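You operate a simulated robot arm through the tools that you are given. There is no shell and no other tool. Be economical: measure what you need, move in short steps, check, and stop when the job is done.

You are at the controls of a simulated robot arm. One attempt, no reset.

Task
Open the yellow ink jar, stir with the red stick and close it.
Fine: stir till the watery layer is gone; wash the stick in the basin, stand it in its holder; leave the other jar.
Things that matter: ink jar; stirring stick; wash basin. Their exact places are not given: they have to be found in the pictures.

The check looks at the end state, three seconds after you hand in, the way a careful person would. Anything else that was tipped, shoved, dropped, spilled or broken makes it a failure.

Robot
A 5-joint arm with a three-finger gripper on a trunk, on a base that drives. Base frame: it is fixed to the floor where the robot stands at the start and does not move with it; the origin is under the middle of the robot, x ahead of it, y to its left, z up; the surface under the hand at the start is at about z = 0.85. Units: m, degrees, N and s.
With the tool pointing down near the work surface it reaches from about 0.32 to 0.66 m from the robot's upright axis, wherever it stands. Its first joint turns from -166.0 to 166.0 degrees. Places, roughly: wash basin [0.5, -1.2, 0.8]. The tool tilts only in the upright plane through the base axis and itself; it spins freely about its own axis. Payload 1.37 kg.
The tool frame sits at the grasp point between the pads (the TCP): z along the fingers, y along the line on which they close. The tips reach 0.016 m beyond it. Largest opening 0.101 m; the body of the gripper starts 0.082 m behind the TCP.
Orientation is that of the tool frame in the base frame, as a unit quaternion [x, y, z, w]. With the fingers straight down and closing along the base's y, the tool's x points along the base's -x, its y along +y and its z along -z.

Tools
- The arm moves only by the tool drive_tool. Its argument "moves" is a list of rows, each a list of 6 numbers: the shift along the base's x, y, z in units of 150 mm (1.0 is 150 mm), then the turn, a rotation vector about the base's x, y, z in units of 180 degrees (1.0 is 180 degrees). In form: [[dx, dy, dz, ax, ay, az], ...]. A call has 1 to 8 rows; each row is the pose to reach, as a shift and turn from the pose commanded when the call began. "grip" is the finger opening in m, from 0 to 0.101, set as the call begins (left out, the last holds). A call with a number of a shift or a turn outside -1 to 1 is refused whole. Each row takes 0.2 s and may step no farther than 0.05 m and 8.6 degrees from the row before; otherwise, or with a gripper value out of range, the whole call is refused. Where a pose cannot be reached the arm comes as near as it can. A force on the tool above 50 N (or 10 N above the force at the start of the call, whichever is more), or a blocked arm, ends the call early, and 0.2 s more pass. Each finger travels about 0.045 m/s and halts on what it meets, pressing with about 26 N; the grip force reading is that of the motor and also rises with nothing between the fingers. The clock runs only during rows and for 0.2 s after the last one: add rows that repeat a pose to give the fingers time. The reply holds the time, the measured pose of the TCP, the force on the tool along the base axes, the opening and the grip force, in the units named above and with some noise, with the torque about the TCP (base axes, N m) and any sound that the robot's microphone picked up.
- Cameras (640 x 400 px; columns grow to the right, rows downward): "scene" is now at [0.0069, 0.1278, 1.5845]; the picture's right is [-0.58, -0.82, 0.00], its down [-0.57, 0.40, -0.71] and it looks along [0.58, -0.41, -0.70] (base axes); focal length 260 px, centre (320, 200). "wrist" rides on the gripper at [0.072, 0.02, -0.104] in the tool frame; the picture's right is [-0.26, 0.96, 0.00], its down [-0.76, -0.21, -0.62] and it looks along [-0.60, -0.16, 0.78] (tool axes); focal length 265 px, centre (320, 200).
- get_image(camera): a new picture of that camera. No time passes.
- raise_lower(by): slides the trunk up (or, below 0, down) by that many m; the arm and the scene camera ride with it, the base frame stays. It gives what a move gives, with no picture.
- roll_base(legs): drives the robot by 1 to 6 legs, each [ahead, left, turn to the left] in m, m and degrees, along the robot's own axes; the way and the turn of a leg run together, so that a leg with both is an arc; at most 1.5 m and 180 degrees a leg. The arm and the cameras ride along, it lands a little off, and it stops where it bumps. It gives what a move gives.
- turn_head(pan, tilt): turns the head with the scene camera to pan (to the left, within 155 degrees either way) and tilt (down, from -29 to 69), counted from straight ahead of the robot. It gives what a move gives.
- pixel_to_xyz(camera, pixels): for up to 12 pixels [column, row] of the newest picture of that camera ("zoom" is the newest enlarged one), the place [x, y, z] in the base frame of the surface seen there, good to about 0.003 m. No time passes.
- close_up(camera, box): a new picture of the part [left, top, right, bottom] of that camera's present view, enlarged. No time passes.
- close_job(): hands the job in; it is judged then, once.

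Go step by step. Measure first, check grasps and placings, and put right what went wrong. The budget is 80 turns and 60 pictures, counting those below and the enlarged ones. Unless the task says otherwise, let go and move clear before handing in, and close with one line.

The tools are called after "Emit:" by a JSON object that holds its "name" and its "arguments". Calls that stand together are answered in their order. drive_tool: Moves the arm, as the interface text tells. Its arguments: {"type":"object","properties":{"moves":{"type":"array","items":{"type":"array","items":{"type":"number"}}},"grip":{"type":"number"}},"required":["moves"]} The other tools are called the same way: raise_lower (by) slides the trunk up or down; roll_base (legs) drives the base; turn_head (pan, tilt) turns the head that bears the scene camera; get_image (camera) takes a picture; pixel_to_xyz (camera, pixels) gives the place of the surface under pixels of a picture; close_up (camera, box) takes an enlarged picture of a part of a camera's view; close_job () hands the job in.

At the start:

```text
t: 0.0
tcp_pos: [0.4189, -0.1207, 1.2571]
orientation: [0.0, 1.0, 0.001, 0.0]
contact_force: [-0.1, 0.8, -0.4]
torque: [0.02, 0.03, 0.01]
width: 0.1005
grip_force: 0.1
trunk travel left (down, up): [-0.525, 0.065]
robot x, y, heading: [-0.0042, 0.0014, 0.1]
head pan, tilt: [-35.1, 44.7]
```

scene: 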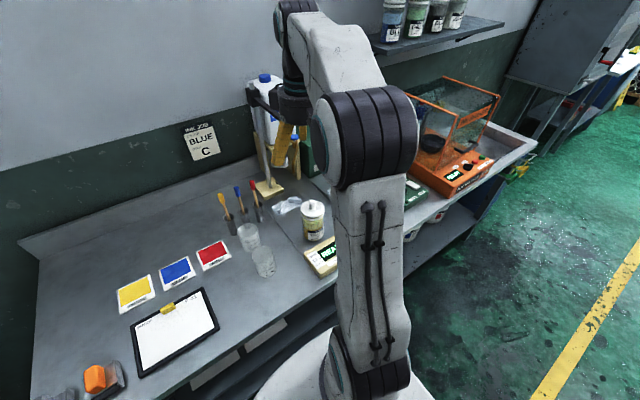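
wrist: 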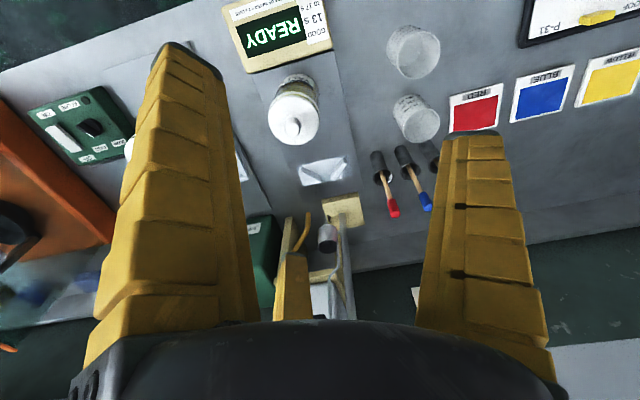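

The scene shows a jar near (313,220), sticks in holders near (228-258,200), and shelf jars at the top. I'll enlarge these areas to identify the yellow jar and the red stick.

Emit:
{"name": "close_up", "arguments": {"camera": "scene", "box": [200, 160, 360, 290]}}

Emit:
{"name": "close_up", "arguments": {"camera": "wrist", "box": [220, 0, 460, 240]}}

Emit:
{"name": "close_up", "arguments": {"camera": "scene", "box": [360, 0, 640, 230]}}

```text
3.08 times, centred on (280, 225) of scene
```

zoom: 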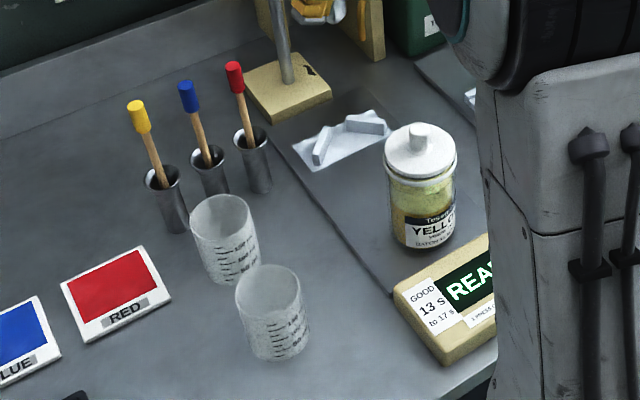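

```text
1.67 times, centred on (340, 120) of wrist
```

zoom: 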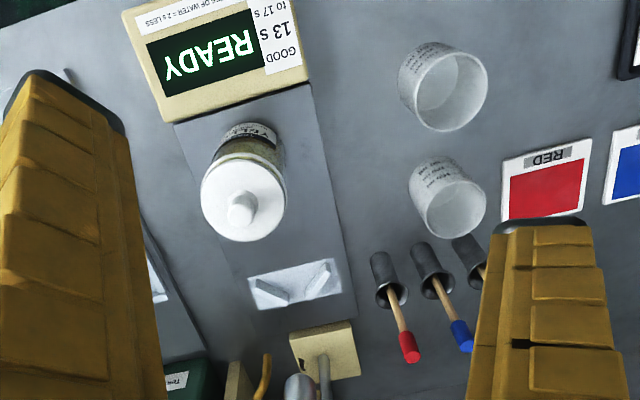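

```text
1.74 times, centred on (500, 115) of scene
```

zoom: 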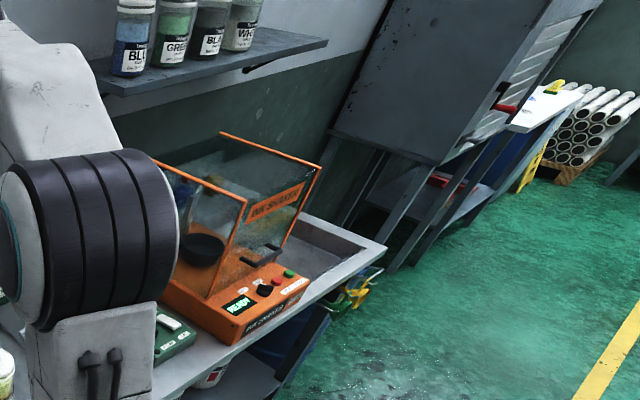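

The yellow jar has a knobbed lid, and the red stick stands in the holder nearest the wall. Next I'll look around for the other jar and the basin, and measure positions.

Emit:
{"name": "pixel_to_xyz", "arguments": {"camera": "scene", "pixels": [[258, 181], [262, 205], [304, 202], [304, 197], [313, 215], [312, 235], [288, 205], [260, 222], [250, 232], [265, 258], [300, 240], [322, 258]]}}

Emit:
{"name": "turn_head", "arguments": {"pan": -75, "tilt": 40}}

Emit:
{"name": "get_image", "arguments": {"camera": "scene"}}

```text
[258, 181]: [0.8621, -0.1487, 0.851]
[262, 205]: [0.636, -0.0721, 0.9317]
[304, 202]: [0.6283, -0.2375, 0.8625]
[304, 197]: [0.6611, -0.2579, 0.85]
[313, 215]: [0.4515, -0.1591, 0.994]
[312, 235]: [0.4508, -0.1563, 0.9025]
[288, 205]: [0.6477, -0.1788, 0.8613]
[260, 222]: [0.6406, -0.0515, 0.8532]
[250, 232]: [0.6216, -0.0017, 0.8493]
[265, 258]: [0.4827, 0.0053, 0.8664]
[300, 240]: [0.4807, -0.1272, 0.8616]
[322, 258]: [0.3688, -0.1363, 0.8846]
```

```text
t: 1.1
tcp_pos: [0.4178, -0.1205, 1.2568]
orientation: [0.001, 1.0, -0.001, 0.0]
contact_force: [-0.3, 0.1, -0.3]
torque: [0.0, -0.01, 0.01]
width: 0.1009
grip_force: 0.0
trunk travel left (down, up): [-0.525, 0.065]
robot x, y, heading: [0.0015, -0.0015, 0.1]
head pan, tilt: [-75.0, 40.0]
```

```text
54 pictures are left
```

scene: 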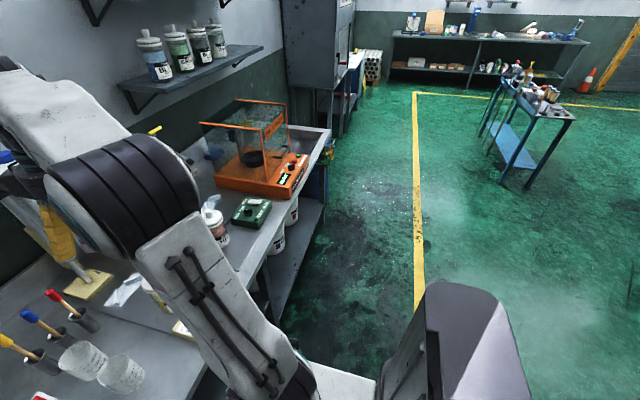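

A second jar stands near (213,220) and the sink would be beyond the orange shaker. I'll zoom in there.

Emit:
{"name": "close_up", "arguments": {"camera": "scene", "box": [130, 80, 350, 260]}}

Emit:
{"name": "pixel_to_xyz", "arguments": {"camera": "scene", "pixels": [[310, 140], [326, 132], [215, 215], [222, 242], [250, 185], [180, 132], [283, 100], [210, 203], [300, 160], [250, 212], [60, 297], [88, 292]]}}

```text
2.22 times, centred on (240, 170) of scene
```

zoom: 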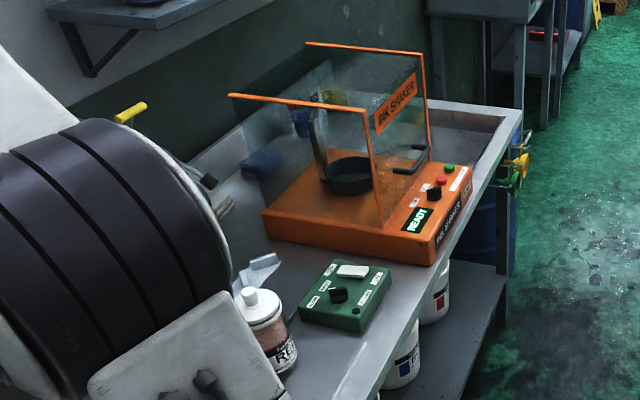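

```text
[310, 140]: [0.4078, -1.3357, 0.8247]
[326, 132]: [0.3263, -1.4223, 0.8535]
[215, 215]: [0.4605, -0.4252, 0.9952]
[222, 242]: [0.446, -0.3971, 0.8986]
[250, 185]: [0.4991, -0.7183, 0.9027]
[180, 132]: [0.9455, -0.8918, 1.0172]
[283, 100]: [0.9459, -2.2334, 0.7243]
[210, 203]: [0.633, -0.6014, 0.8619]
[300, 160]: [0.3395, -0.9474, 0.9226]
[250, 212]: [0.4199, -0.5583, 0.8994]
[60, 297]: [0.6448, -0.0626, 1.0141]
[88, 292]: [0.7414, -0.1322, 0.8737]
```

The other (red) jar is at about (0.45,-0.42); I'll leave it alone. Next I measure the yellow jar and the red stick in the wrist view.

Emit:
{"name": "get_image", "arguments": {"camera": "wrist"}}

Emit:
{"name": "pixel_to_xyz", "arguments": {"camera": "wrist", "pixels": [[393, 210], [388, 190], [385, 180], [378, 154], [292, 127], [275, 115], [313, 115], [285, 145], [295, 135], [324, 170], [308, 178], [340, 165]]}}

Emit:
{"name": "close_up", "arguments": {"camera": "wrist", "box": [250, 60, 420, 230]}}

Emit:
{"name": "turn_head", "arguments": {"pan": -5, "tilt": 55}}

Emit:
{"name": "get_image", "arguments": {"camera": "scene"}}

```text
52 pictures are left
```

wrist: 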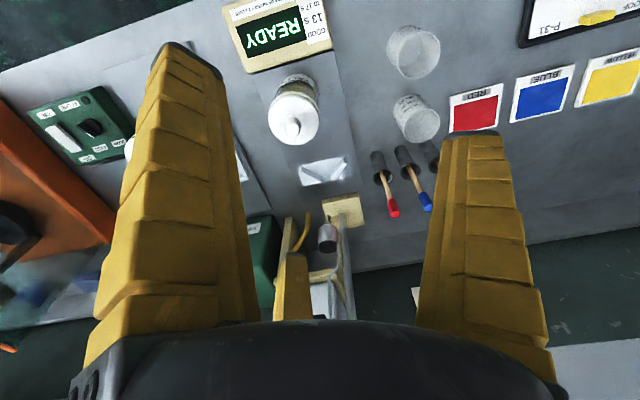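

```text
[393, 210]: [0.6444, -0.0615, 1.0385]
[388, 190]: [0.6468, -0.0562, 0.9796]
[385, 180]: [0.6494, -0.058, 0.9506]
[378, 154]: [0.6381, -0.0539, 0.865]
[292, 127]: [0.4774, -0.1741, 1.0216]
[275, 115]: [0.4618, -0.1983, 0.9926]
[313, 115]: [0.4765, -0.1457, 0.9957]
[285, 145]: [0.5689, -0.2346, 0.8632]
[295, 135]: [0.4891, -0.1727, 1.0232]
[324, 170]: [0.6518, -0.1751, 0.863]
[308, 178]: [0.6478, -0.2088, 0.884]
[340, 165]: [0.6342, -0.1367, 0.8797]
```

```text
2.35 times, centred on (335, 145) of wrist
```

zoom: 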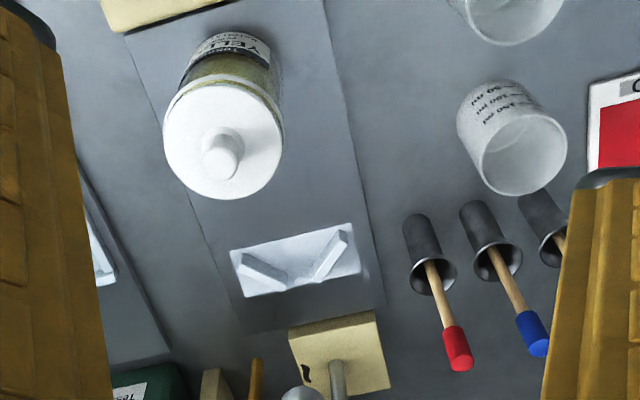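

```text
t: 2.5
tcp_pos: [0.4189, -0.1187, 1.2573]
orientation: [0.0, 1.0, -0.001, 0.0]
contact_force: [0.3, 0.0, -0.4]
torque: [-0.01, -0.01, 0.01]
width: 0.1006
grip_force: 0.2
trunk travel left (down, up): [-0.525, 0.065]
robot x, y, heading: [-0.0018, -0.0008, 0.1]
head pan, tilt: [-5.0, 55.0]
```

```text
50 pictures are left
```

scene: 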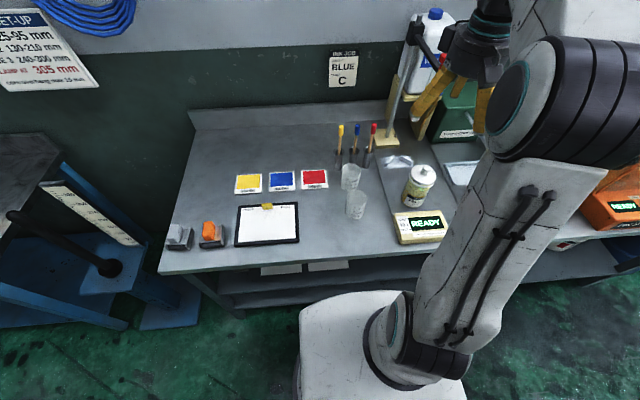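

The knob top is at about (0.478,-0.173,1.022), the lid disc at about z 0.995, and the white lid rest at about (0.645,-0.18). I'll move nearer to look at the jar and the stick.

Emit:
{"name": "drive_tool", "arguments": {"moves": [[0, -0.11, -0.2, 0, 0, 0], [0, -0.22, -0.4, 0, 0, 0], [0, -0.33, -0.6, 0, 0, 0], [0, -0.33, -0.6, 0, 0, 0]], "grip": 0.06}}

Emit:
{"name": "get_image", "arguments": {"camera": "wrist"}}

Emit:
{"name": "close_up", "arguments": {"camera": "scene", "box": [320, 110, 480, 250]}}

```text
t: 3.5
tcp_pos: [0.4162, -0.1689, 1.1671]
orientation: [0.001, 1.0, 0.0, 0.0]
contact_force: [0.3, 0.8, -0.1]
torque: [0.01, -0.02, 0.02]
width: 0.0636
grip_force: 2.7
trunk travel left (down, up): [-0.525, 0.065]
robot x, y, heading: [0.0001, -0.0013, -0.3]
head pan, tilt: [-5.0, 55.0]
```

```text
49 pictures are left
```

wrist: 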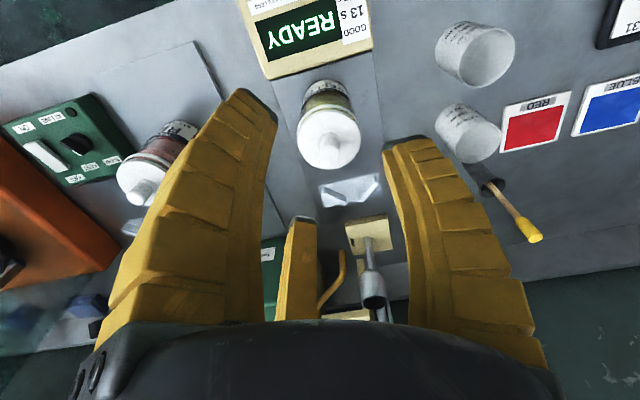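

```text
2.86 times, centred on (400, 180) of scene
```

zoom: 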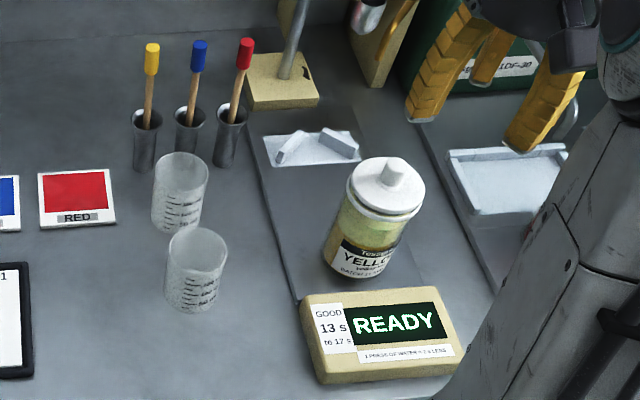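

The jar is clear in both views, with a pale watery layer above the yellow. I measure the knob, rest, sticks and tray precisely.

Emit:
{"name": "pixel_to_xyz", "arguments": {"camera": "wrist", "pixels": [[341, 142], [330, 142], [340, 152], [298, 135], [361, 135], [329, 105], [325, 169], [320, 188], [380, 178], [374, 300], [520, 222], [480, 175]]}}

Emit:
{"name": "pixel_to_xyz", "arguments": {"camera": "zoom", "pixels": [[246, 42], [237, 100], [228, 116], [199, 44], [292, 146], [340, 142], [270, 140], [355, 160], [393, 172], [356, 192], [424, 192], [500, 180]]}}

```text
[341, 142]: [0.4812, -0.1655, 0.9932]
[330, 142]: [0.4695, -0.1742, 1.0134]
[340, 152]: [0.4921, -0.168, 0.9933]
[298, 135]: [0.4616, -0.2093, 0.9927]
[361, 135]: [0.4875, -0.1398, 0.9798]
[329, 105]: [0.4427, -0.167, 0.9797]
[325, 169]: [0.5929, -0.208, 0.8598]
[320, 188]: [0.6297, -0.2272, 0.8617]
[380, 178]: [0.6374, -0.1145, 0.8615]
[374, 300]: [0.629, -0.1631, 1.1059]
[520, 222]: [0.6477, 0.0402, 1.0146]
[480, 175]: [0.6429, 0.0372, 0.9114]
```

```text
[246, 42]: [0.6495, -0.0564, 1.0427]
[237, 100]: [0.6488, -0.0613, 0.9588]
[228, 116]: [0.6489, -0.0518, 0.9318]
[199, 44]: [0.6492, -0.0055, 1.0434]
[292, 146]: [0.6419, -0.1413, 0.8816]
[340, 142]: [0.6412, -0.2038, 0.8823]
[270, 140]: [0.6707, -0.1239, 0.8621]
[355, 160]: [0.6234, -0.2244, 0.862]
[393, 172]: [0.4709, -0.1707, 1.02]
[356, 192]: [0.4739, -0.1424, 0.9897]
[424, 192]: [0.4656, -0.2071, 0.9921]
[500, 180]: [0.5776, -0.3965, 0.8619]
```

The flow cup appears to hang at about (0.63,-0.16,1.1), right above the lid rest. I need a clearer look before going there.

Emit:
{"name": "close_up", "arguments": {"camera": "wrist", "box": [270, 150, 450, 330]}}

Emit:
{"name": "pixel_to_xyz", "arguments": {"camera": "zoom", "pixels": [[375, 250], [400, 300], [370, 440], [350, 520], [400, 530], [340, 200], [400, 470], [370, 490], [390, 380], [330, 450]]}}

Emit:
{"name": "close_up", "arguments": {"camera": "scene", "box": [370, 0, 500, 150]}}

```text
2.22 times, centred on (360, 240) of wrist
```

zoom: 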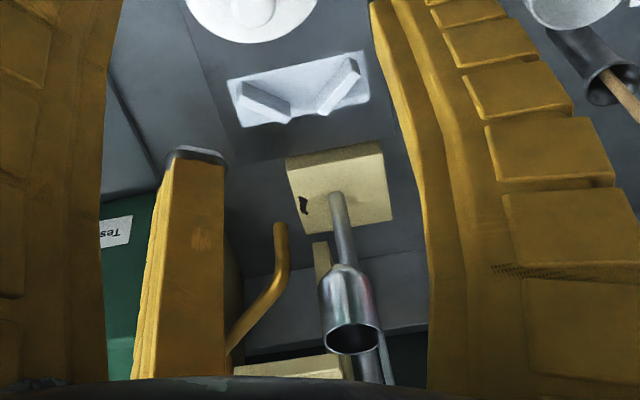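

```text
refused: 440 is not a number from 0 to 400
```

```text
2.67 times, centred on (435, 75) of scene
```

zoom: 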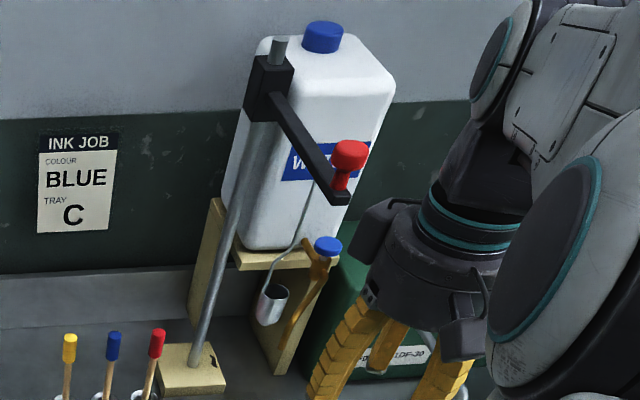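

The stand's black arm reaches toward the robot, with the cup hung from it on a wire. I measure these.

Emit:
{"name": "pixel_to_xyz", "arguments": {"camera": "zoom", "pixels": [[269, 318], [272, 290], [338, 198], [345, 155], [212, 360], [270, 95], [327, 248], [320, 270], [312, 150], [303, 230], [240, 260], [285, 345]]}}

Emit:
{"name": "get_image", "arguments": {"camera": "wrist"}}

Emit:
{"name": "pixel_to_xyz", "arguments": {"camera": "wrist", "pixels": [[364, 272], [367, 285], [360, 250], [366, 265], [358, 235], [376, 303], [338, 177], [368, 176], [340, 190], [360, 172]]}}

```text
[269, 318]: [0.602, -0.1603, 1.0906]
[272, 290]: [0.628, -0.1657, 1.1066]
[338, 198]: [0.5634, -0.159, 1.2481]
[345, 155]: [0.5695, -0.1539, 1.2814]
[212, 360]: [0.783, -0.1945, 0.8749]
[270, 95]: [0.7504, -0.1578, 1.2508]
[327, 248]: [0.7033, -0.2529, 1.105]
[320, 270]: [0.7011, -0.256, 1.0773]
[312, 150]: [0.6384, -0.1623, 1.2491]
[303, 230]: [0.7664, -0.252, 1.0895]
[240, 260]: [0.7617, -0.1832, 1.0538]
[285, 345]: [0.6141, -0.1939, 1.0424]
```

```text
45 pictures are left
```

wrist: 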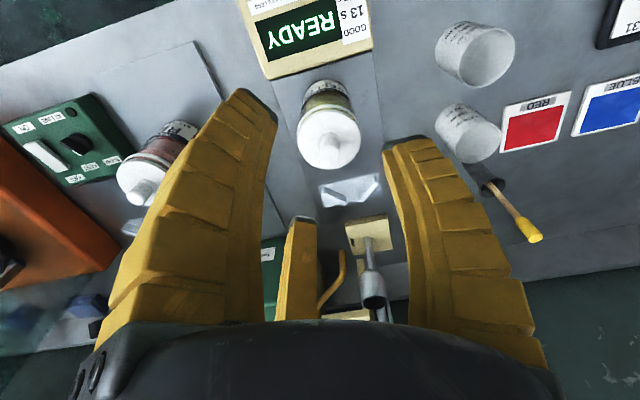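

```text
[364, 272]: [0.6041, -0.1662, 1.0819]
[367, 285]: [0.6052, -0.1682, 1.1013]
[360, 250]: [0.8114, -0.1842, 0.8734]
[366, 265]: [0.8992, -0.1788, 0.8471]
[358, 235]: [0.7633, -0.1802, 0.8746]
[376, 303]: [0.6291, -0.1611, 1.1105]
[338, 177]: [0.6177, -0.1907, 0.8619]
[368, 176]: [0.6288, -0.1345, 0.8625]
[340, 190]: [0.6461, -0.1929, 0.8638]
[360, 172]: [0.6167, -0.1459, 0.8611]
```

The cup hangs at (0.61,-0.165), z 1.08–1.12, under a bar at z 1.25 ending at x≈0.56, so the V-rest can't be reached from above. I look for another clean place for the lid.

Emit:
{"name": "turn_head", "arguments": {"pan": -30, "tilt": 50}}

Emit:
{"name": "get_image", "arguments": {"camera": "scene"}}

Emit:
{"name": "pixel_to_xyz", "arguments": {"camera": "wrist", "pixels": [[300, 235], [300, 270], [302, 218], [465, 133], [450, 45], [222, 110], [248, 100], [245, 60], [375, 85], [372, 60], [270, 75], [285, 110]]}}

```text
t: 4.4
tcp_pos: [0.4174, -0.1701, 1.1668]
orientation: [-0.001, 1.0, 0.0, -0.001]
contact_force: [0.5, -1.0, 0.1]
torque: [-0.01, 0.01, -0.02]
width: 0.0632
grip_force: 3.1
trunk travel left (down, up): [-0.525, 0.065]
robot x, y, heading: [-0.004, 0.0033, 0.1]
head pan, tilt: [-30.0, 50.0]
```

```text
44 pictures are left
```

scene: 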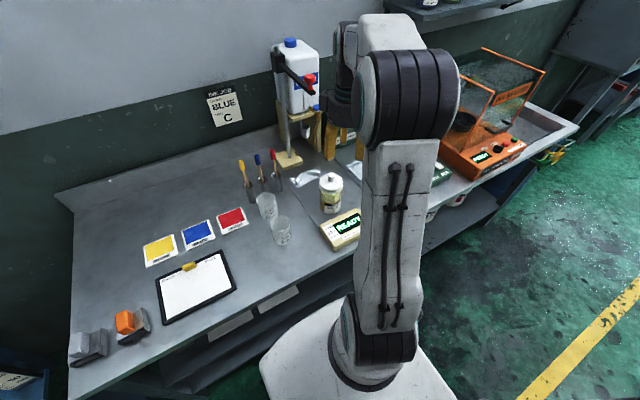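

```text
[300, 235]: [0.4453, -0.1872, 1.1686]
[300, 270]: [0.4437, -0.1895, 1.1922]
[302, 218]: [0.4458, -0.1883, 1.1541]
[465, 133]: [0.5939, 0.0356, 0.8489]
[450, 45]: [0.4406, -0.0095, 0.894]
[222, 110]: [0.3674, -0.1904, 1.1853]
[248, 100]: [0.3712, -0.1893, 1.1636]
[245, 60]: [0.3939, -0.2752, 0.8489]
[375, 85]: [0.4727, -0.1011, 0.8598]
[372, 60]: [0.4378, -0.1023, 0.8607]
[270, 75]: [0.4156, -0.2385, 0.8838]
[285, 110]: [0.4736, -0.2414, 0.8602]
```

The middle prong in the wrist view measures oddly close to the fingers. I check where the finger parts really are.

Emit:
{"name": "get_image", "arguments": {"camera": "wrist"}}

Emit:
{"name": "pixel_to_xyz", "arguments": {"camera": "wrist", "pixels": [[262, 98], [265, 120], [255, 180], [240, 230], [395, 160], [405, 145], [430, 160], [440, 240], [420, 260], [308, 260], [290, 280], [180, 230]]}}

Emit:
{"name": "close_up", "arguments": {"camera": "scene", "box": [260, 30, 400, 220]}}

```text
43 pictures are left
```

wrist: 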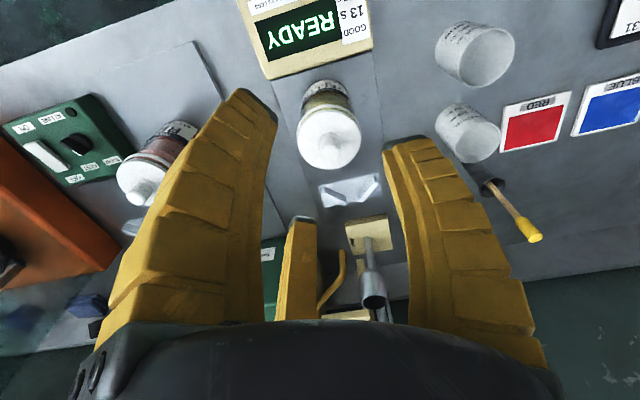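

```text
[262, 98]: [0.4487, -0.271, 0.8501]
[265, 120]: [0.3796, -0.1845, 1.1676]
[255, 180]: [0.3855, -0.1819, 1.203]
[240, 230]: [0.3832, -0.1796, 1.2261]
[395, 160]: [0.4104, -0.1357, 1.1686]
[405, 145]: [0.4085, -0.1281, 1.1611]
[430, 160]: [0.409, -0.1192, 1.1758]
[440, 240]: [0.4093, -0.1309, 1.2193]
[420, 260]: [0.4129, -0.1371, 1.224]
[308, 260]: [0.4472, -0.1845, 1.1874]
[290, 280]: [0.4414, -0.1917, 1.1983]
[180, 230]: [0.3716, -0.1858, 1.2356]
```

```text
2.11 times, centred on (330, 125) of scene
```

zoom: 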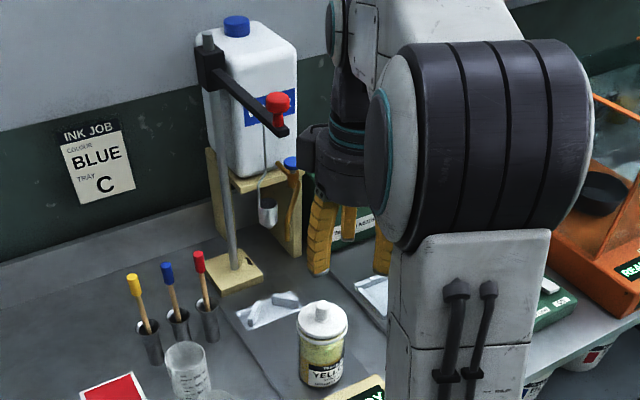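

The gripper really has three jaws at about 120°, so I'll keep that envelope in mind. Now I measure free bench spots for the lid: left of cup (282,230) and right of the mat.

Emit:
{"name": "pixel_to_xyz", "arguments": {"camera": "wrist", "pixels": [[192, 42], [210, 70], [224, 95], [195, 100], [225, 60], [245, 90], [428, 95], [440, 62], [395, 100], [475, 55]]}}

Emit:
{"name": "get_image", "arguments": {"camera": "scene"}}

Emit:
{"name": "pixel_to_xyz", "arguments": {"camera": "scene", "pixels": [[255, 255], [240, 275], [265, 270], [270, 240], [282, 245], [282, 222], [266, 196], [267, 215], [300, 215], [300, 230], [245, 235], [232, 262]]}}

```text
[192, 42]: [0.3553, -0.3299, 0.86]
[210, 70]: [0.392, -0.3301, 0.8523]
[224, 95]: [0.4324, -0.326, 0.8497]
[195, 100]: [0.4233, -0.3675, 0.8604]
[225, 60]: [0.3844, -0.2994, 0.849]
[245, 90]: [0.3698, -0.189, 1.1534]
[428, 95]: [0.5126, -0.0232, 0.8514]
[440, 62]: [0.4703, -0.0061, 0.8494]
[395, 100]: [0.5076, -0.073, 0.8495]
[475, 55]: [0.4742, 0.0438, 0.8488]
```

```text
41 pictures are left
```

scene: 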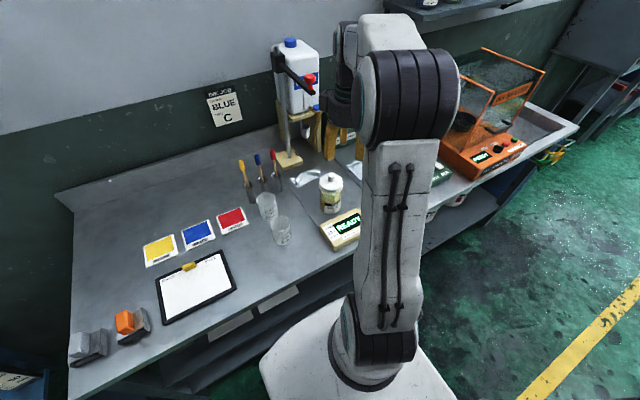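

```text
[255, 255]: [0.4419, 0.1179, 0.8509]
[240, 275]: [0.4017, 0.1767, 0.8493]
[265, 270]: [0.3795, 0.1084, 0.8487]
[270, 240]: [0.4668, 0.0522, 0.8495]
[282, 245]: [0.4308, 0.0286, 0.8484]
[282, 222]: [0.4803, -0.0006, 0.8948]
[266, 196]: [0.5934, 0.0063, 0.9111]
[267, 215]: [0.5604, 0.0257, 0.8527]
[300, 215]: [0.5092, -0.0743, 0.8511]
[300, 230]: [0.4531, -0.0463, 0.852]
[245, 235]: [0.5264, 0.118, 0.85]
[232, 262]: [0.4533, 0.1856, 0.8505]
```

The bench at about (0.45,0.105) is free and roomy, so the lid will go there. Now I go above the knob at (0.472,-0.173) and check.

Emit:
{"name": "drive_tool", "arguments": {"moves": [[0.18, -0.01, -0.2, 0, 0, 0], [0.36, -0.02, -0.4, 0, 0, 0], [0.36, -0.02, -0.6, 0, 0, 0], [0.36, -0.02, -0.72, 0, 0, 0], [0.36, -0.02, -0.72, 0, 0, 0]]}}

Emit:
{"name": "get_image", "arguments": {"camera": "wrist"}}

Emit:
{"name": "close_up", "arguments": {"camera": "scene", "box": [270, 60, 410, 220]}}

```text
t: 5.6
tcp_pos: [0.4713, -0.1737, 1.0563]
orientation: [0.0, 1.0, 0.0, 0.0]
contact_force: [0.2, 0.0, 0.3]
torque: [-0.03, -0.02, 0.01]
width: 0.0635
grip_force: 2.3
trunk travel left (down, up): [-0.525, 0.065]
robot x, y, heading: [0.0016, -0.0029, 0.0]
head pan, tilt: [-30.0, 50.0]
```

```text
40 pictures are left
```

wrist: 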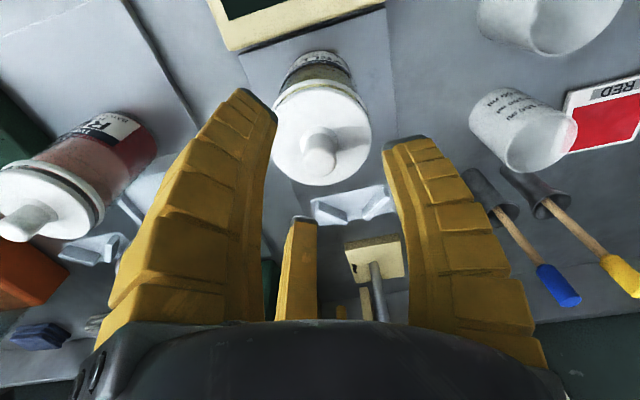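

```text
2.50 times, centred on (340, 140) of scene
```

zoom: 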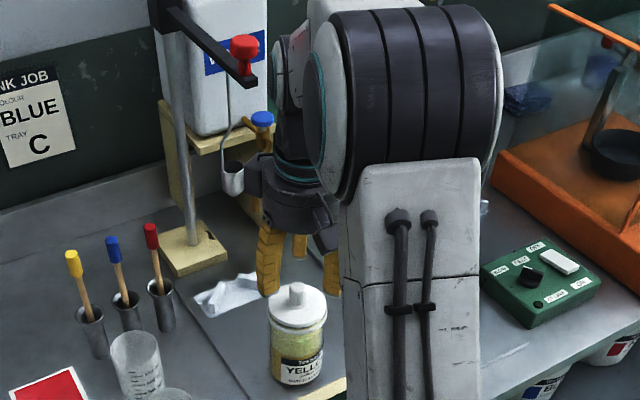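

The knob at (320,150) is right below the TCP's projected line. I check its height and width before descending.

Emit:
{"name": "pixel_to_xyz", "arguments": {"camera": "wrist", "pixels": [[320, 140], [320, 160], [306, 158], [334, 158], [320, 170], [295, 110], [276, 140], [368, 130], [320, 98], [320, 182], [345, 150]]}}

```text
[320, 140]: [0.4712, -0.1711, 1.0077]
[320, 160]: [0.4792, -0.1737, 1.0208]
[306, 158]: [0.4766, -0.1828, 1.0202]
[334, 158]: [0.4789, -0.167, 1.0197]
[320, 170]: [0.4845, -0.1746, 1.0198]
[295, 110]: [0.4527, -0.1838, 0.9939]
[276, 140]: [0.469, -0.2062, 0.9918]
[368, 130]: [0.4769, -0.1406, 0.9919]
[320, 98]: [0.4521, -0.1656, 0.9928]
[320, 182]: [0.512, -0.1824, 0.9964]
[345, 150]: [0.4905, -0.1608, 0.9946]
```

Knob centre is (0.478,-0.174), top 1.020, lid top 0.994. I descend to z≈1.0125 and close.

Emit:
{"name": "drive_tool", "arguments": {"moves": [[0.04, 0, -0.15, 0, 0, 0], [0.04, 0, -0.29, 0, 0, 0], [0.04, 0, -0.29, 0, 0, 0]]}}

Emit:
{"name": "drive_tool", "arguments": {"moves": [[0, 0, 0, 0, 0, 0], [0, 0, 0, 0, 0, 0], [0, 0, 0, 0, 0, 0], [0, 0, 0, 0, 0, 0], [0, 0, 0, 0, 0, 0]], "grip": 0.0}}

```text
t: 6.4
tcp_pos: [0.4783, -0.1717, 1.0145]
orientation: [0.0, 1.0, 0.0, 0.001]
contact_force: [0.1, -0.1, 0.1]
torque: [0.01, -0.01, 0.0]
width: 0.0635
grip_force: 2.9
trunk travel left (down, up): [-0.525, 0.065]
robot x, y, heading: [-0.004, 0.0026, -0.2]
head pan, tilt: [-30.0, 50.0]
```

```text
t: 7.6
tcp_pos: [0.479, -0.1726, 1.0138]
orientation: [0.0, 1.0, 0.001, 0.001]
contact_force: [1.6, -0.6, 7.5]
torque: [0.2, -0.01, -0.02]
width: 0.0186
grip_force: 26.0
trunk travel left (down, up): [-0.525, 0.065]
robot x, y, heading: [-0.0026, -0.005, -0.0]
head pan, tilt: [-30.0, 50.0]
heard: snap
```

The grip closed to 0.0186 on the knob, but I heard a snap. I look before lifting.

Emit:
{"name": "close_up", "arguments": {"camera": "wrist", "box": [220, 40, 440, 240]}}

Emit:
{"name": "close_up", "arguments": {"camera": "scene", "box": [290, 120, 380, 220]}}

```text
2.00 times, centred on (330, 140) of wrist
```

zoom: 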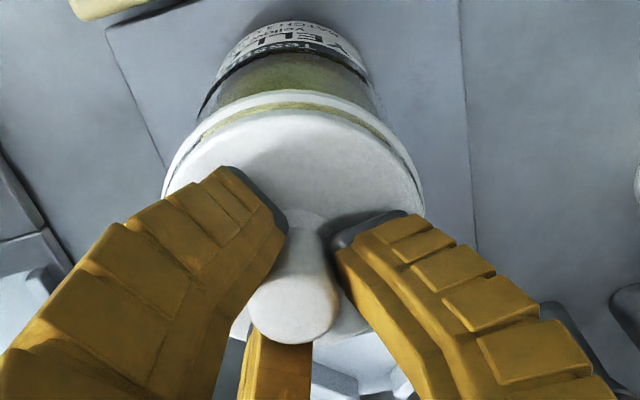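

```text
4.00 times, centred on (335, 170) of scene
```

zoom: 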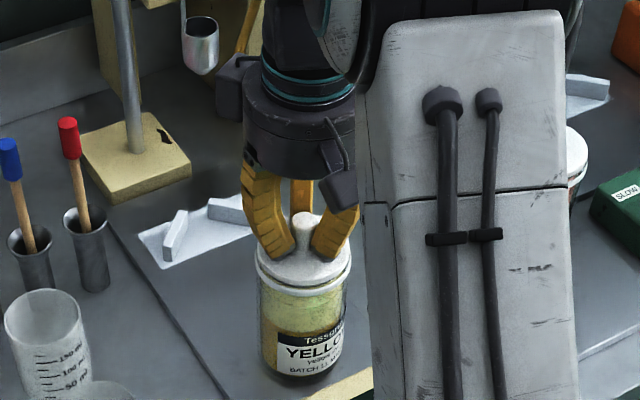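

The lid has popped slightly off its rim with a narrow gap showing; the snap was it unseating. I lift gently.

Emit:
{"name": "drive_tool", "arguments": {"moves": [[0, 0, 0.05, 0, 0, 0], [0, 0, 0.1, 0, 0, 0], [0, 0, 0.15, 0, 0, 0], [0, 0, 0.2, 0, 0, 0]]}}

Emit:
{"name": "close_up", "arguments": {"camera": "scene", "box": [290, 120, 380, 220]}}

```text
t: 8.6
tcp_pos: [0.4776, -0.1711, 1.0446]
orientation: [0.0, 1.0, -0.001, 0.0]
contact_force: [-0.2, 0.2, -0.5]
torque: [-0.01, -0.01, -0.01]
width: 0.0152
grip_force: 26.4
trunk travel left (down, up): [-0.525, 0.065]
robot x, y, heading: [0.0051, -0.0028, -0.1]
head pan, tilt: [-30.0, 50.0]
```

```text
4.00 times, centred on (335, 170) of scene
```

zoom: 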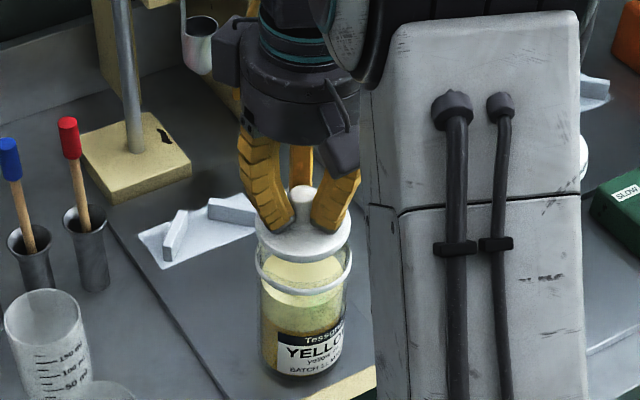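

The lid is held clear of the jar. I raise it further and carry it left toward (0.45,0.105).

Emit:
{"name": "drive_tool", "arguments": {"moves": [[-0.1, 0, 0.2, 0, 0, 0], [-0.15, 0.05, 0.4, 0, 0, 0], [-0.19, 0.3, 0.4, 0, 0, 0], [-0.19, 0.6, 0.4, 0, 0, 0], [-0.19, 0.9, 0.4, 0, 0, 0]]}}

Emit:
{"name": "drive_tool", "arguments": {"moves": [[0, 0.3, 0, 0, 0, 0], [0, 0.6, 0, 0, 0, 0], [0, 0.9, 0, 0, 0, 0], [0, 0.94, 0, 0, 0, 0]]}}

Emit:
{"name": "get_image", "arguments": {"camera": "wrist"}}

Emit:
{"name": "get_image", "arguments": {"camera": "scene"}}

```text
t: 9.8
tcp_pos: [0.4465, -0.0367, 1.1057]
orientation: [0.001, 1.0, 0.0, 0.0]
contact_force: [-0.5, -0.1, -0.8]
torque: [-0.03, 0.01, 0.02]
width: 0.0149
grip_force: 26.0
trunk travel left (down, up): [-0.525, 0.065]
robot x, y, heading: [-0.0003, -0.0005, 0.1]
head pan, tilt: [-30.0, 50.0]
```

```text
t: 10.8
tcp_pos: [0.4484, 0.1041, 1.1057]
orientation: [0.0, 1.0, 0.0, 0.001]
contact_force: [-0.5, 0.6, -0.7]
torque: [0.01, 0.0, 0.01]
width: 0.0152
grip_force: 25.9
trunk travel left (down, up): [-0.525, 0.065]
robot x, y, heading: [0.0, 0.0004, -0.4]
head pan, tilt: [-30.0, 50.0]
```

```text
35 pictures are left
```

wrist: 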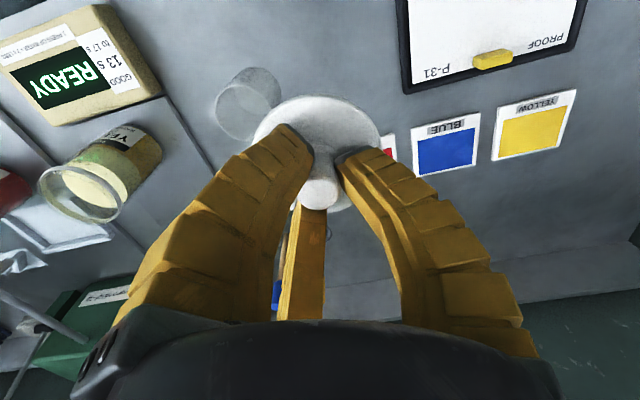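

```text
34 pictures are left
```

scene: 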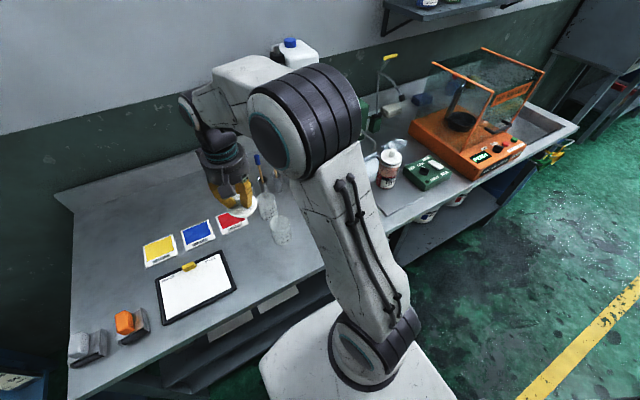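

The lid is over a free patch of bench. I lower in two stages.

Emit:
{"name": "drive_tool", "arguments": {"moves": [[0, 0, -0.3, 0, 0, 0], [0, 0, -0.6, 0, 0, 0], [0, 0, -0.9, 0, 0, 0], [0, 0, -1, 0, 0, 0]]}}

Emit:
{"name": "drive_tool", "arguments": {"moves": [[0, 0, -0.2, 0, 0, 0], [0, 0, -0.32, 0, 0, 0], [0, 0, -0.32, 0, 0, 0]]}}

Emit:
{"name": "close_up", "arguments": {"camera": "scene", "box": [190, 160, 300, 270]}}

```text
t: 11.8
tcp_pos: [0.4491, 0.1034, 0.9559]
orientation: [0.0, 1.0, 0.0, 0.0]
contact_force: [0.4, 0.3, -0.7]
torque: [-0.02, 0.02, -0.01]
width: 0.015
grip_force: 25.9
trunk travel left (down, up): [-0.525, 0.065]
robot x, y, heading: [0.0015, 0.0018, 0.1]
head pan, tilt: [-30.0, 50.0]
```

```text
t: 12.6
tcp_pos: [0.4507, 0.1023, 0.9067]
orientation: [0.001, 1.0, 0.0, -0.001]
contact_force: [0.3, -0.1, -1.0]
torque: [-0.03, 0.0, -0.02]
width: 0.0148
grip_force: 26.3
trunk travel left (down, up): [-0.525, 0.065]
robot x, y, heading: [-0.0021, 0.0027, 0.0]
head pan, tilt: [-30.0, 50.0]
```

```text
3.64 times, centred on (245, 215) of scene
```

zoom: 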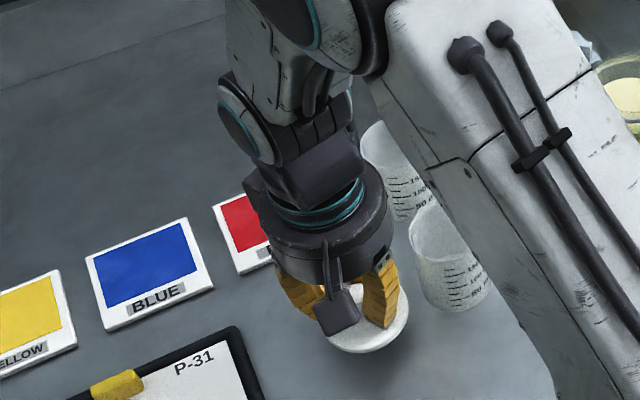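

Just above the bench; I shift 1 cm away from the cup and creep down watching force.

Emit:
{"name": "drive_tool", "arguments": {"moves": [[-0.03, 0.06, 0, 0, 0, 0], [-0.03, 0.06, -0.06, 0, 0, 0], [-0.03, 0.06, -0.1, 0, 0, 0], [-0.03, 0.06, -0.1, 0, 0, 0]]}}

Emit:
{"name": "drive_tool", "arguments": {"moves": [[0, 0, -0.03, 0, 0, 0], [0, 0, -0.03, 0, 0, 0]]}}

```text
t: 13.6
tcp_pos: [0.4447, 0.1133, 0.8926]
orientation: [0.0, 1.0, 0.0, 0.0]
contact_force: [0.5, -0.5, -0.2]
torque: [-0.02, 0.03, 0.01]
width: 0.0146
grip_force: 25.8
trunk travel left (down, up): [-0.525, 0.065]
robot x, y, heading: [0.0022, 0.0038, -0.3]
head pan, tilt: [-30.0, 50.0]
```

```text
t: 14.2
tcp_pos: [0.4448, 0.1133, 0.8875]
orientation: [0.0, 1.0, 0.0, 0.0]
contact_force: [-0.6, 0.2, -0.8]
torque: [0.0, 0.0, 0.03]
width: 0.0148
grip_force: 26.2
trunk travel left (down, up): [-0.525, 0.065]
robot x, y, heading: [0.0015, -0.0019, -0.0]
head pan, tilt: [-30.0, 50.0]
```

Emit:
{"name": "drive_tool", "arguments": {"moves": [[0, 0, -0.03, 0, 0, 0], [0, 0, -0.03, 0, 0, 0]]}}

Emit:
{"name": "close_up", "arguments": {"camera": "wrist", "box": [220, 60, 440, 240]}}

Emit:
{"name": "pixel_to_xyz", "arguments": {"camera": "zoom", "pixels": [[300, 100], [300, 150], [200, 200], [400, 150], [300, 60], [300, 280]]}}

```text
t: 14.8
tcp_pos: [0.4442, 0.1119, 0.8832]
orientation: [0.0, 1.0, 0.001, 0.001]
contact_force: [-0.9, 1.2, 10.7]
torque: [0.33, 0.1, -0.03]
width: 0.0176
grip_force: 26.3
trunk travel left (down, up): [-0.525, 0.065]
robot x, y, heading: [-0.002, -0.0, 0.0]
head pan, tilt: [-30.0, 50.0]
```

```text
2.22 times, centred on (330, 150) of wrist
```

zoom: 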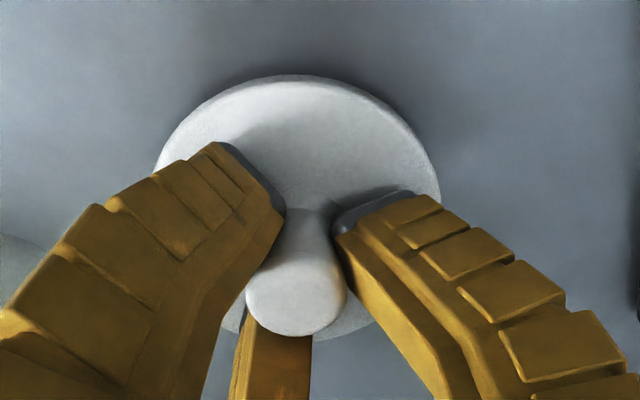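

```text
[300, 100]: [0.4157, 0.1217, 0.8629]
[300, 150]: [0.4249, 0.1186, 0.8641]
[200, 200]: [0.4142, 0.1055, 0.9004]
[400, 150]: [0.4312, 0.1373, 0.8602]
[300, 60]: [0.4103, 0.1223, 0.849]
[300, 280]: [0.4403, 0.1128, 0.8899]
```

The lid rests on the bench (10.7 N at z 0.883). I release and lift away.

Emit:
{"name": "drive_tool", "arguments": {"moves": [[0, 0, 0.01, 0, 0, 0], [0, 0, 0.01, 0, 0, 0], [0, 0, 0.01, 0, 0, 0], [0, 0, 0.01, 0, 0, 0]], "grip": 0.06}}

Emit:
{"name": "drive_tool", "arguments": {"moves": [[0, 0, 0.2, 0, 0, 0], [0, 0, 0.5, 0, 0, 0], [0, 0, 0.8, 0, 0, 0], [0, 0, 1, 0, 0, 0]]}}

Emit:
{"name": "get_image", "arguments": {"camera": "wrist"}}

Emit:
{"name": "get_image", "arguments": {"camera": "scene"}}

```text
t: 15.8
tcp_pos: [0.4461, 0.1127, 0.8848]
orientation: [0.0, 1.0, 0.0, 0.001]
contact_force: [-0.7, -0.1, 0.2]
torque: [-0.03, -0.02, 0.01]
width: 0.0635
grip_force: 1.6
trunk travel left (down, up): [-0.525, 0.065]
robot x, y, heading: [-0.0005, -0.0005, -0.1]
head pan, tilt: [-30.0, 50.0]
```

```text
t: 16.8
tcp_pos: [0.4447, 0.1139, 1.0355]
orientation: [0.0, 1.0, 0.0, 0.0]
contact_force: [-0.6, 0.1, 0.8]
torque: [0.04, 0.0, 0.0]
width: 0.0635
grip_force: 3.4
trunk travel left (down, up): [-0.525, 0.065]
robot x, y, heading: [0.0017, -0.0029, 0.0]
head pan, tilt: [-30.0, 50.0]
```

```text
31 pictures are left
```

wrist: 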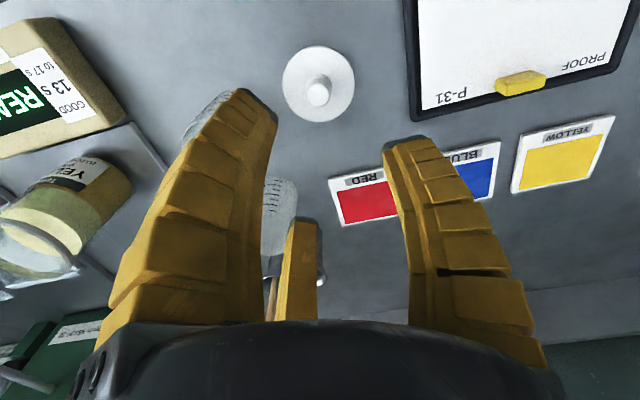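

```text
30 pictures are left
```

scene: 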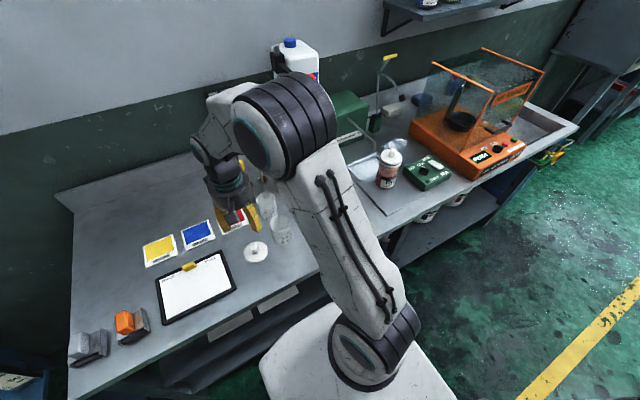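

The lid lies flat on the bench. Now I go toward the red stick at about (0.648,-0.058), staying above the caps (top 1.043).

Emit:
{"name": "drive_tool", "arguments": {"moves": [[0, 0, 0.3, 0, 0, 0], [0, 0, 0.55, 0, 0, 0], [0.2, -0.2, 0.55, 0, 0, 0], [0.4, -0.4, 0.55, 0, 0, 0], [0.6, -0.6, 0.55, 0, 0, 0]], "grip": 0.04}}

Emit:
{"name": "drive_tool", "arguments": {"moves": [[0.15, -0.2, 0, 0, 0, 0], [0.3, -0.4, 0, 0, 0, 0], [0.43, -0.54, 0, 0, 0, 0], [0.43, -0.54, 0, 0, 0, 0]]}}

Emit:
{"name": "get_image", "arguments": {"camera": "wrist"}}

Emit:
{"name": "get_image", "arguments": {"camera": "scene"}}

```text
t: 18.0
tcp_pos: [0.5344, 0.0231, 1.1147]
orientation: [-0.001, 1.0, -0.001, 0.0]
contact_force: [0.7, -0.3, -0.6]
torque: [0.0, -0.01, -0.01]
width: 0.0442
grip_force: 3.1
trunk travel left (down, up): [-0.525, 0.065]
robot x, y, heading: [-0.0019, -0.0004, -0.3]
head pan, tilt: [-30.0, 50.0]
```

```text
t: 19.0
tcp_pos: [0.5958, -0.0587, 1.1177]
orientation: [0.001, 1.0, 0.001, 0.001]
contact_force: [0.1, -0.4, -0.5]
torque: [-0.01, -0.01, 0.0]
width: 0.0442
grip_force: 3.2
trunk travel left (down, up): [-0.525, 0.065]
robot x, y, heading: [-0.0005, 0.001, -0.2]
head pan, tilt: [-30.0, 50.0]
```

```text
29 pictures are left
```

wrist: 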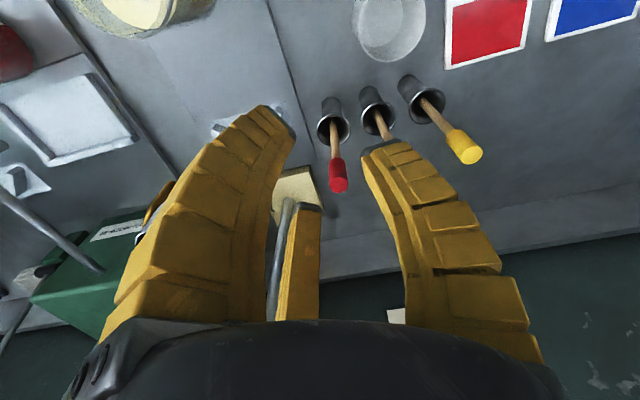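

```text
28 pictures are left
```

scene: 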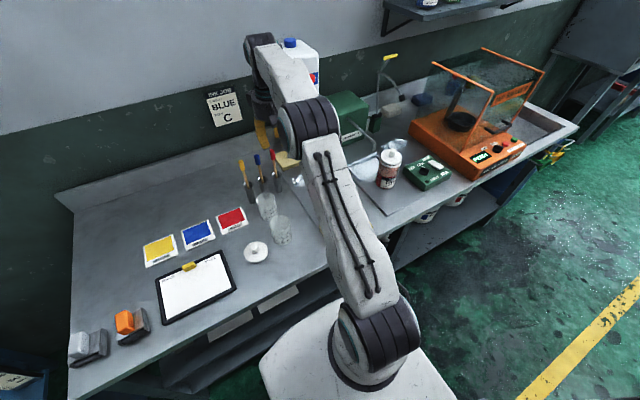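

The red cap is at (338,175), seen from above. I measure it.

Emit:
{"name": "pixel_to_xyz", "arguments": {"camera": "wrist", "pixels": [[339, 186], [337, 165], [335, 145], [333, 128], [347, 180], [331, 180], [339, 180], [320, 120], [348, 135]]}}

Emit:
{"name": "close_up", "arguments": {"camera": "wrist", "box": [290, 80, 400, 220]}}

```text
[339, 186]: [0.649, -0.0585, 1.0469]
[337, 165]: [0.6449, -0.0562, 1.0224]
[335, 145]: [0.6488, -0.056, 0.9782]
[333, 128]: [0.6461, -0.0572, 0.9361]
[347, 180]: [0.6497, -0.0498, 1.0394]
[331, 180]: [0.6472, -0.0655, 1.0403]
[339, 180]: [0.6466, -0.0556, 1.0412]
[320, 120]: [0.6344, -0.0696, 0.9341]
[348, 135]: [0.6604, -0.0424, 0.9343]
```

```text
2.86 times, centred on (345, 150) of wrist
```

zoom: 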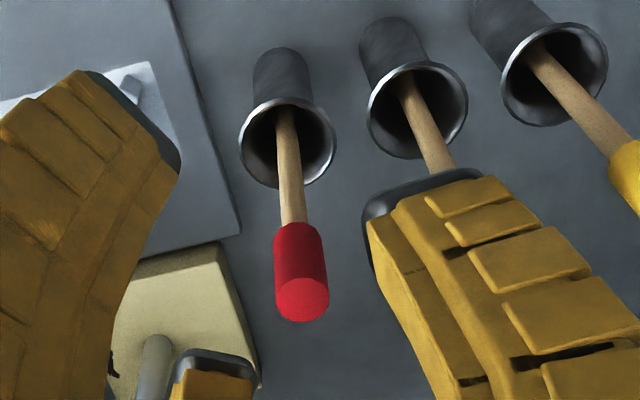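

The stick is upright: centre (0.651,-0.0575), cap top 1.043. I move over it and descend to z≈1.028.

Emit:
{"name": "drive_tool", "arguments": {"moves": [[0.18, 0.005, 0, 0, 0, 0], [0.365, 0.008, 0, 0, 0, 0], [0.365, 0.008, -0.2, 0, 0, 0], [0.365, 0.008, -0.4, 0, 0, 0], [0.365, 0.008, -0.4, 0, 0, 0]]}}

Emit:
{"name": "get_image", "arguments": {"camera": "wrist"}}

```text
t: 20.2
tcp_pos: [0.6423, -0.0561, 1.0528]
orientation: [0.0, 1.0, 0.0, 0.0]
contact_force: [0.7, -0.2, 0.5]
torque: [-0.01, 0.0, -0.01]
width: 0.0441
grip_force: 3.1
out of reach, approached as far as the arm can: row 1, 2, 3, 4, 5
trunk travel left (down, up): [-0.525, 0.065]
robot x, y, heading: [-0.0012, -0.0009, 0.0]
head pan, tilt: [-30.0, 50.0]
```

```text
26 pictures are left
```

wrist: 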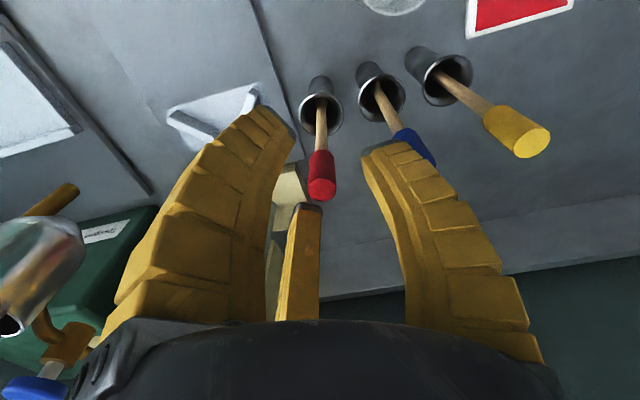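

The arm stops about 9 mm short here; reach grows lower relative to the shoulder. I raise the trunk 6 cm and check the base-to-bench clearance too.

Emit:
{"name": "raise_lower", "arguments": {"by": 0.062}}

Emit:
{"name": "drive_tool", "arguments": {"moves": [[0.06, 0, -0.02, 0, 0, 0], [0.06, 0, -0.2, 0, 0, 0], [0.06, 0, -0.4, 0, 0, 0], [0.06, 0, -0.4, 0, 0, 0]]}}

Emit:
{"name": "pixel_to_xyz", "arguments": {"camera": "scene", "pixels": [[262, 365], [285, 335], [330, 303], [300, 292], [250, 315], [310, 320], [275, 310]]}}

```text
t: 21.2
tcp_pos: [0.6411, -0.0557, 1.1151]
orientation: [0.001, 1.0, 0.0, 0.0]
contact_force: [-0.6, -0.3, 1.0]
torque: [0.0, 0.0, 0.02]
width: 0.0442
grip_force: 3.0
trunk travel left (down, up): [-0.587, 0.003]
robot x, y, heading: [0.0013, 0.0003, 0.1]
head pan, tilt: [-30.0, 50.0]
```

```text
t: 22.2
tcp_pos: [0.65, -0.0559, 1.0532]
orientation: [0.0, 1.0, 0.0, 0.0]
contact_force: [0.6, -0.8, -0.3]
torque: [-0.05, -0.02, 0.01]
width: 0.0442
grip_force: 3.3
out of reach, approached as far as the arm can: row 1
trunk travel left (down, up): [-0.587, 0.003]
robot x, y, heading: [0.003, -0.0015, -0.2]
head pan, tilt: [-30.0, 50.0]
```

```text
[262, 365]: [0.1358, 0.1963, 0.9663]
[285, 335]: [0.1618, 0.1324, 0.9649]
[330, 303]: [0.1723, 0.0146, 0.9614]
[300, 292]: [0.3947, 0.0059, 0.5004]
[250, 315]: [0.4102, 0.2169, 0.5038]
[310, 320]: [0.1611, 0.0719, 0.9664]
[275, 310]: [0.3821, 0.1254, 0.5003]
```

Reached (0.650,-0.056). I descend the last 2.5 cm and close on the cap.

Emit:
{"name": "drive_tool", "arguments": {"moves": [[0.005, -0.008, -0.08, 0, 0, 0], [0.005, -0.008, -0.165, 0, 0, 0], [0.005, -0.008, -0.165, 0, 0, 0]]}}

Emit:
{"name": "drive_tool", "arguments": {"moves": [[0, 0, 0, 0, 0, 0], [0, 0, 0, 0, 0, 0], [0, 0, 0, 0, 0, 0], [0, 0, 0, 0, 0, 0]], "grip": 0.0}}

Emit:
{"name": "get_image", "arguments": {"camera": "wrist"}}

```text
t: 23.0
tcp_pos: [0.6508, -0.0589, 1.0308]
orientation: [0.0, 1.0, 0.0, 0.0]
contact_force: [0.0, 0.0, -0.5]
torque: [0.01, 0.02, 0.0]
width: 0.0444
grip_force: 3.6
trunk travel left (down, up): [-0.587, 0.003]
robot x, y, heading: [0.0011, -0.0017, -0.1]
head pan, tilt: [-30.0, 50.0]
```

```text
t: 24.0
tcp_pos: [0.6515, -0.0576, 1.031]
orientation: [0.001, 1.0, 0.001, 0.001]
contact_force: [-0.8, 0.2, 2.9]
torque: [0.06, 0.12, -0.01]
width: 0.0091
grip_force: 26.1
trunk travel left (down, up): [-0.587, 0.003]
robot x, y, heading: [-0.0006, -0.0, 0.1]
head pan, tilt: [-30.0, 50.0]
```

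```text
25 pictures are left
```

wrist: 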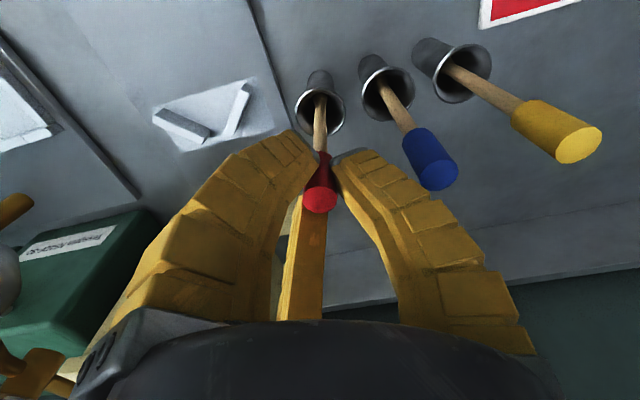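

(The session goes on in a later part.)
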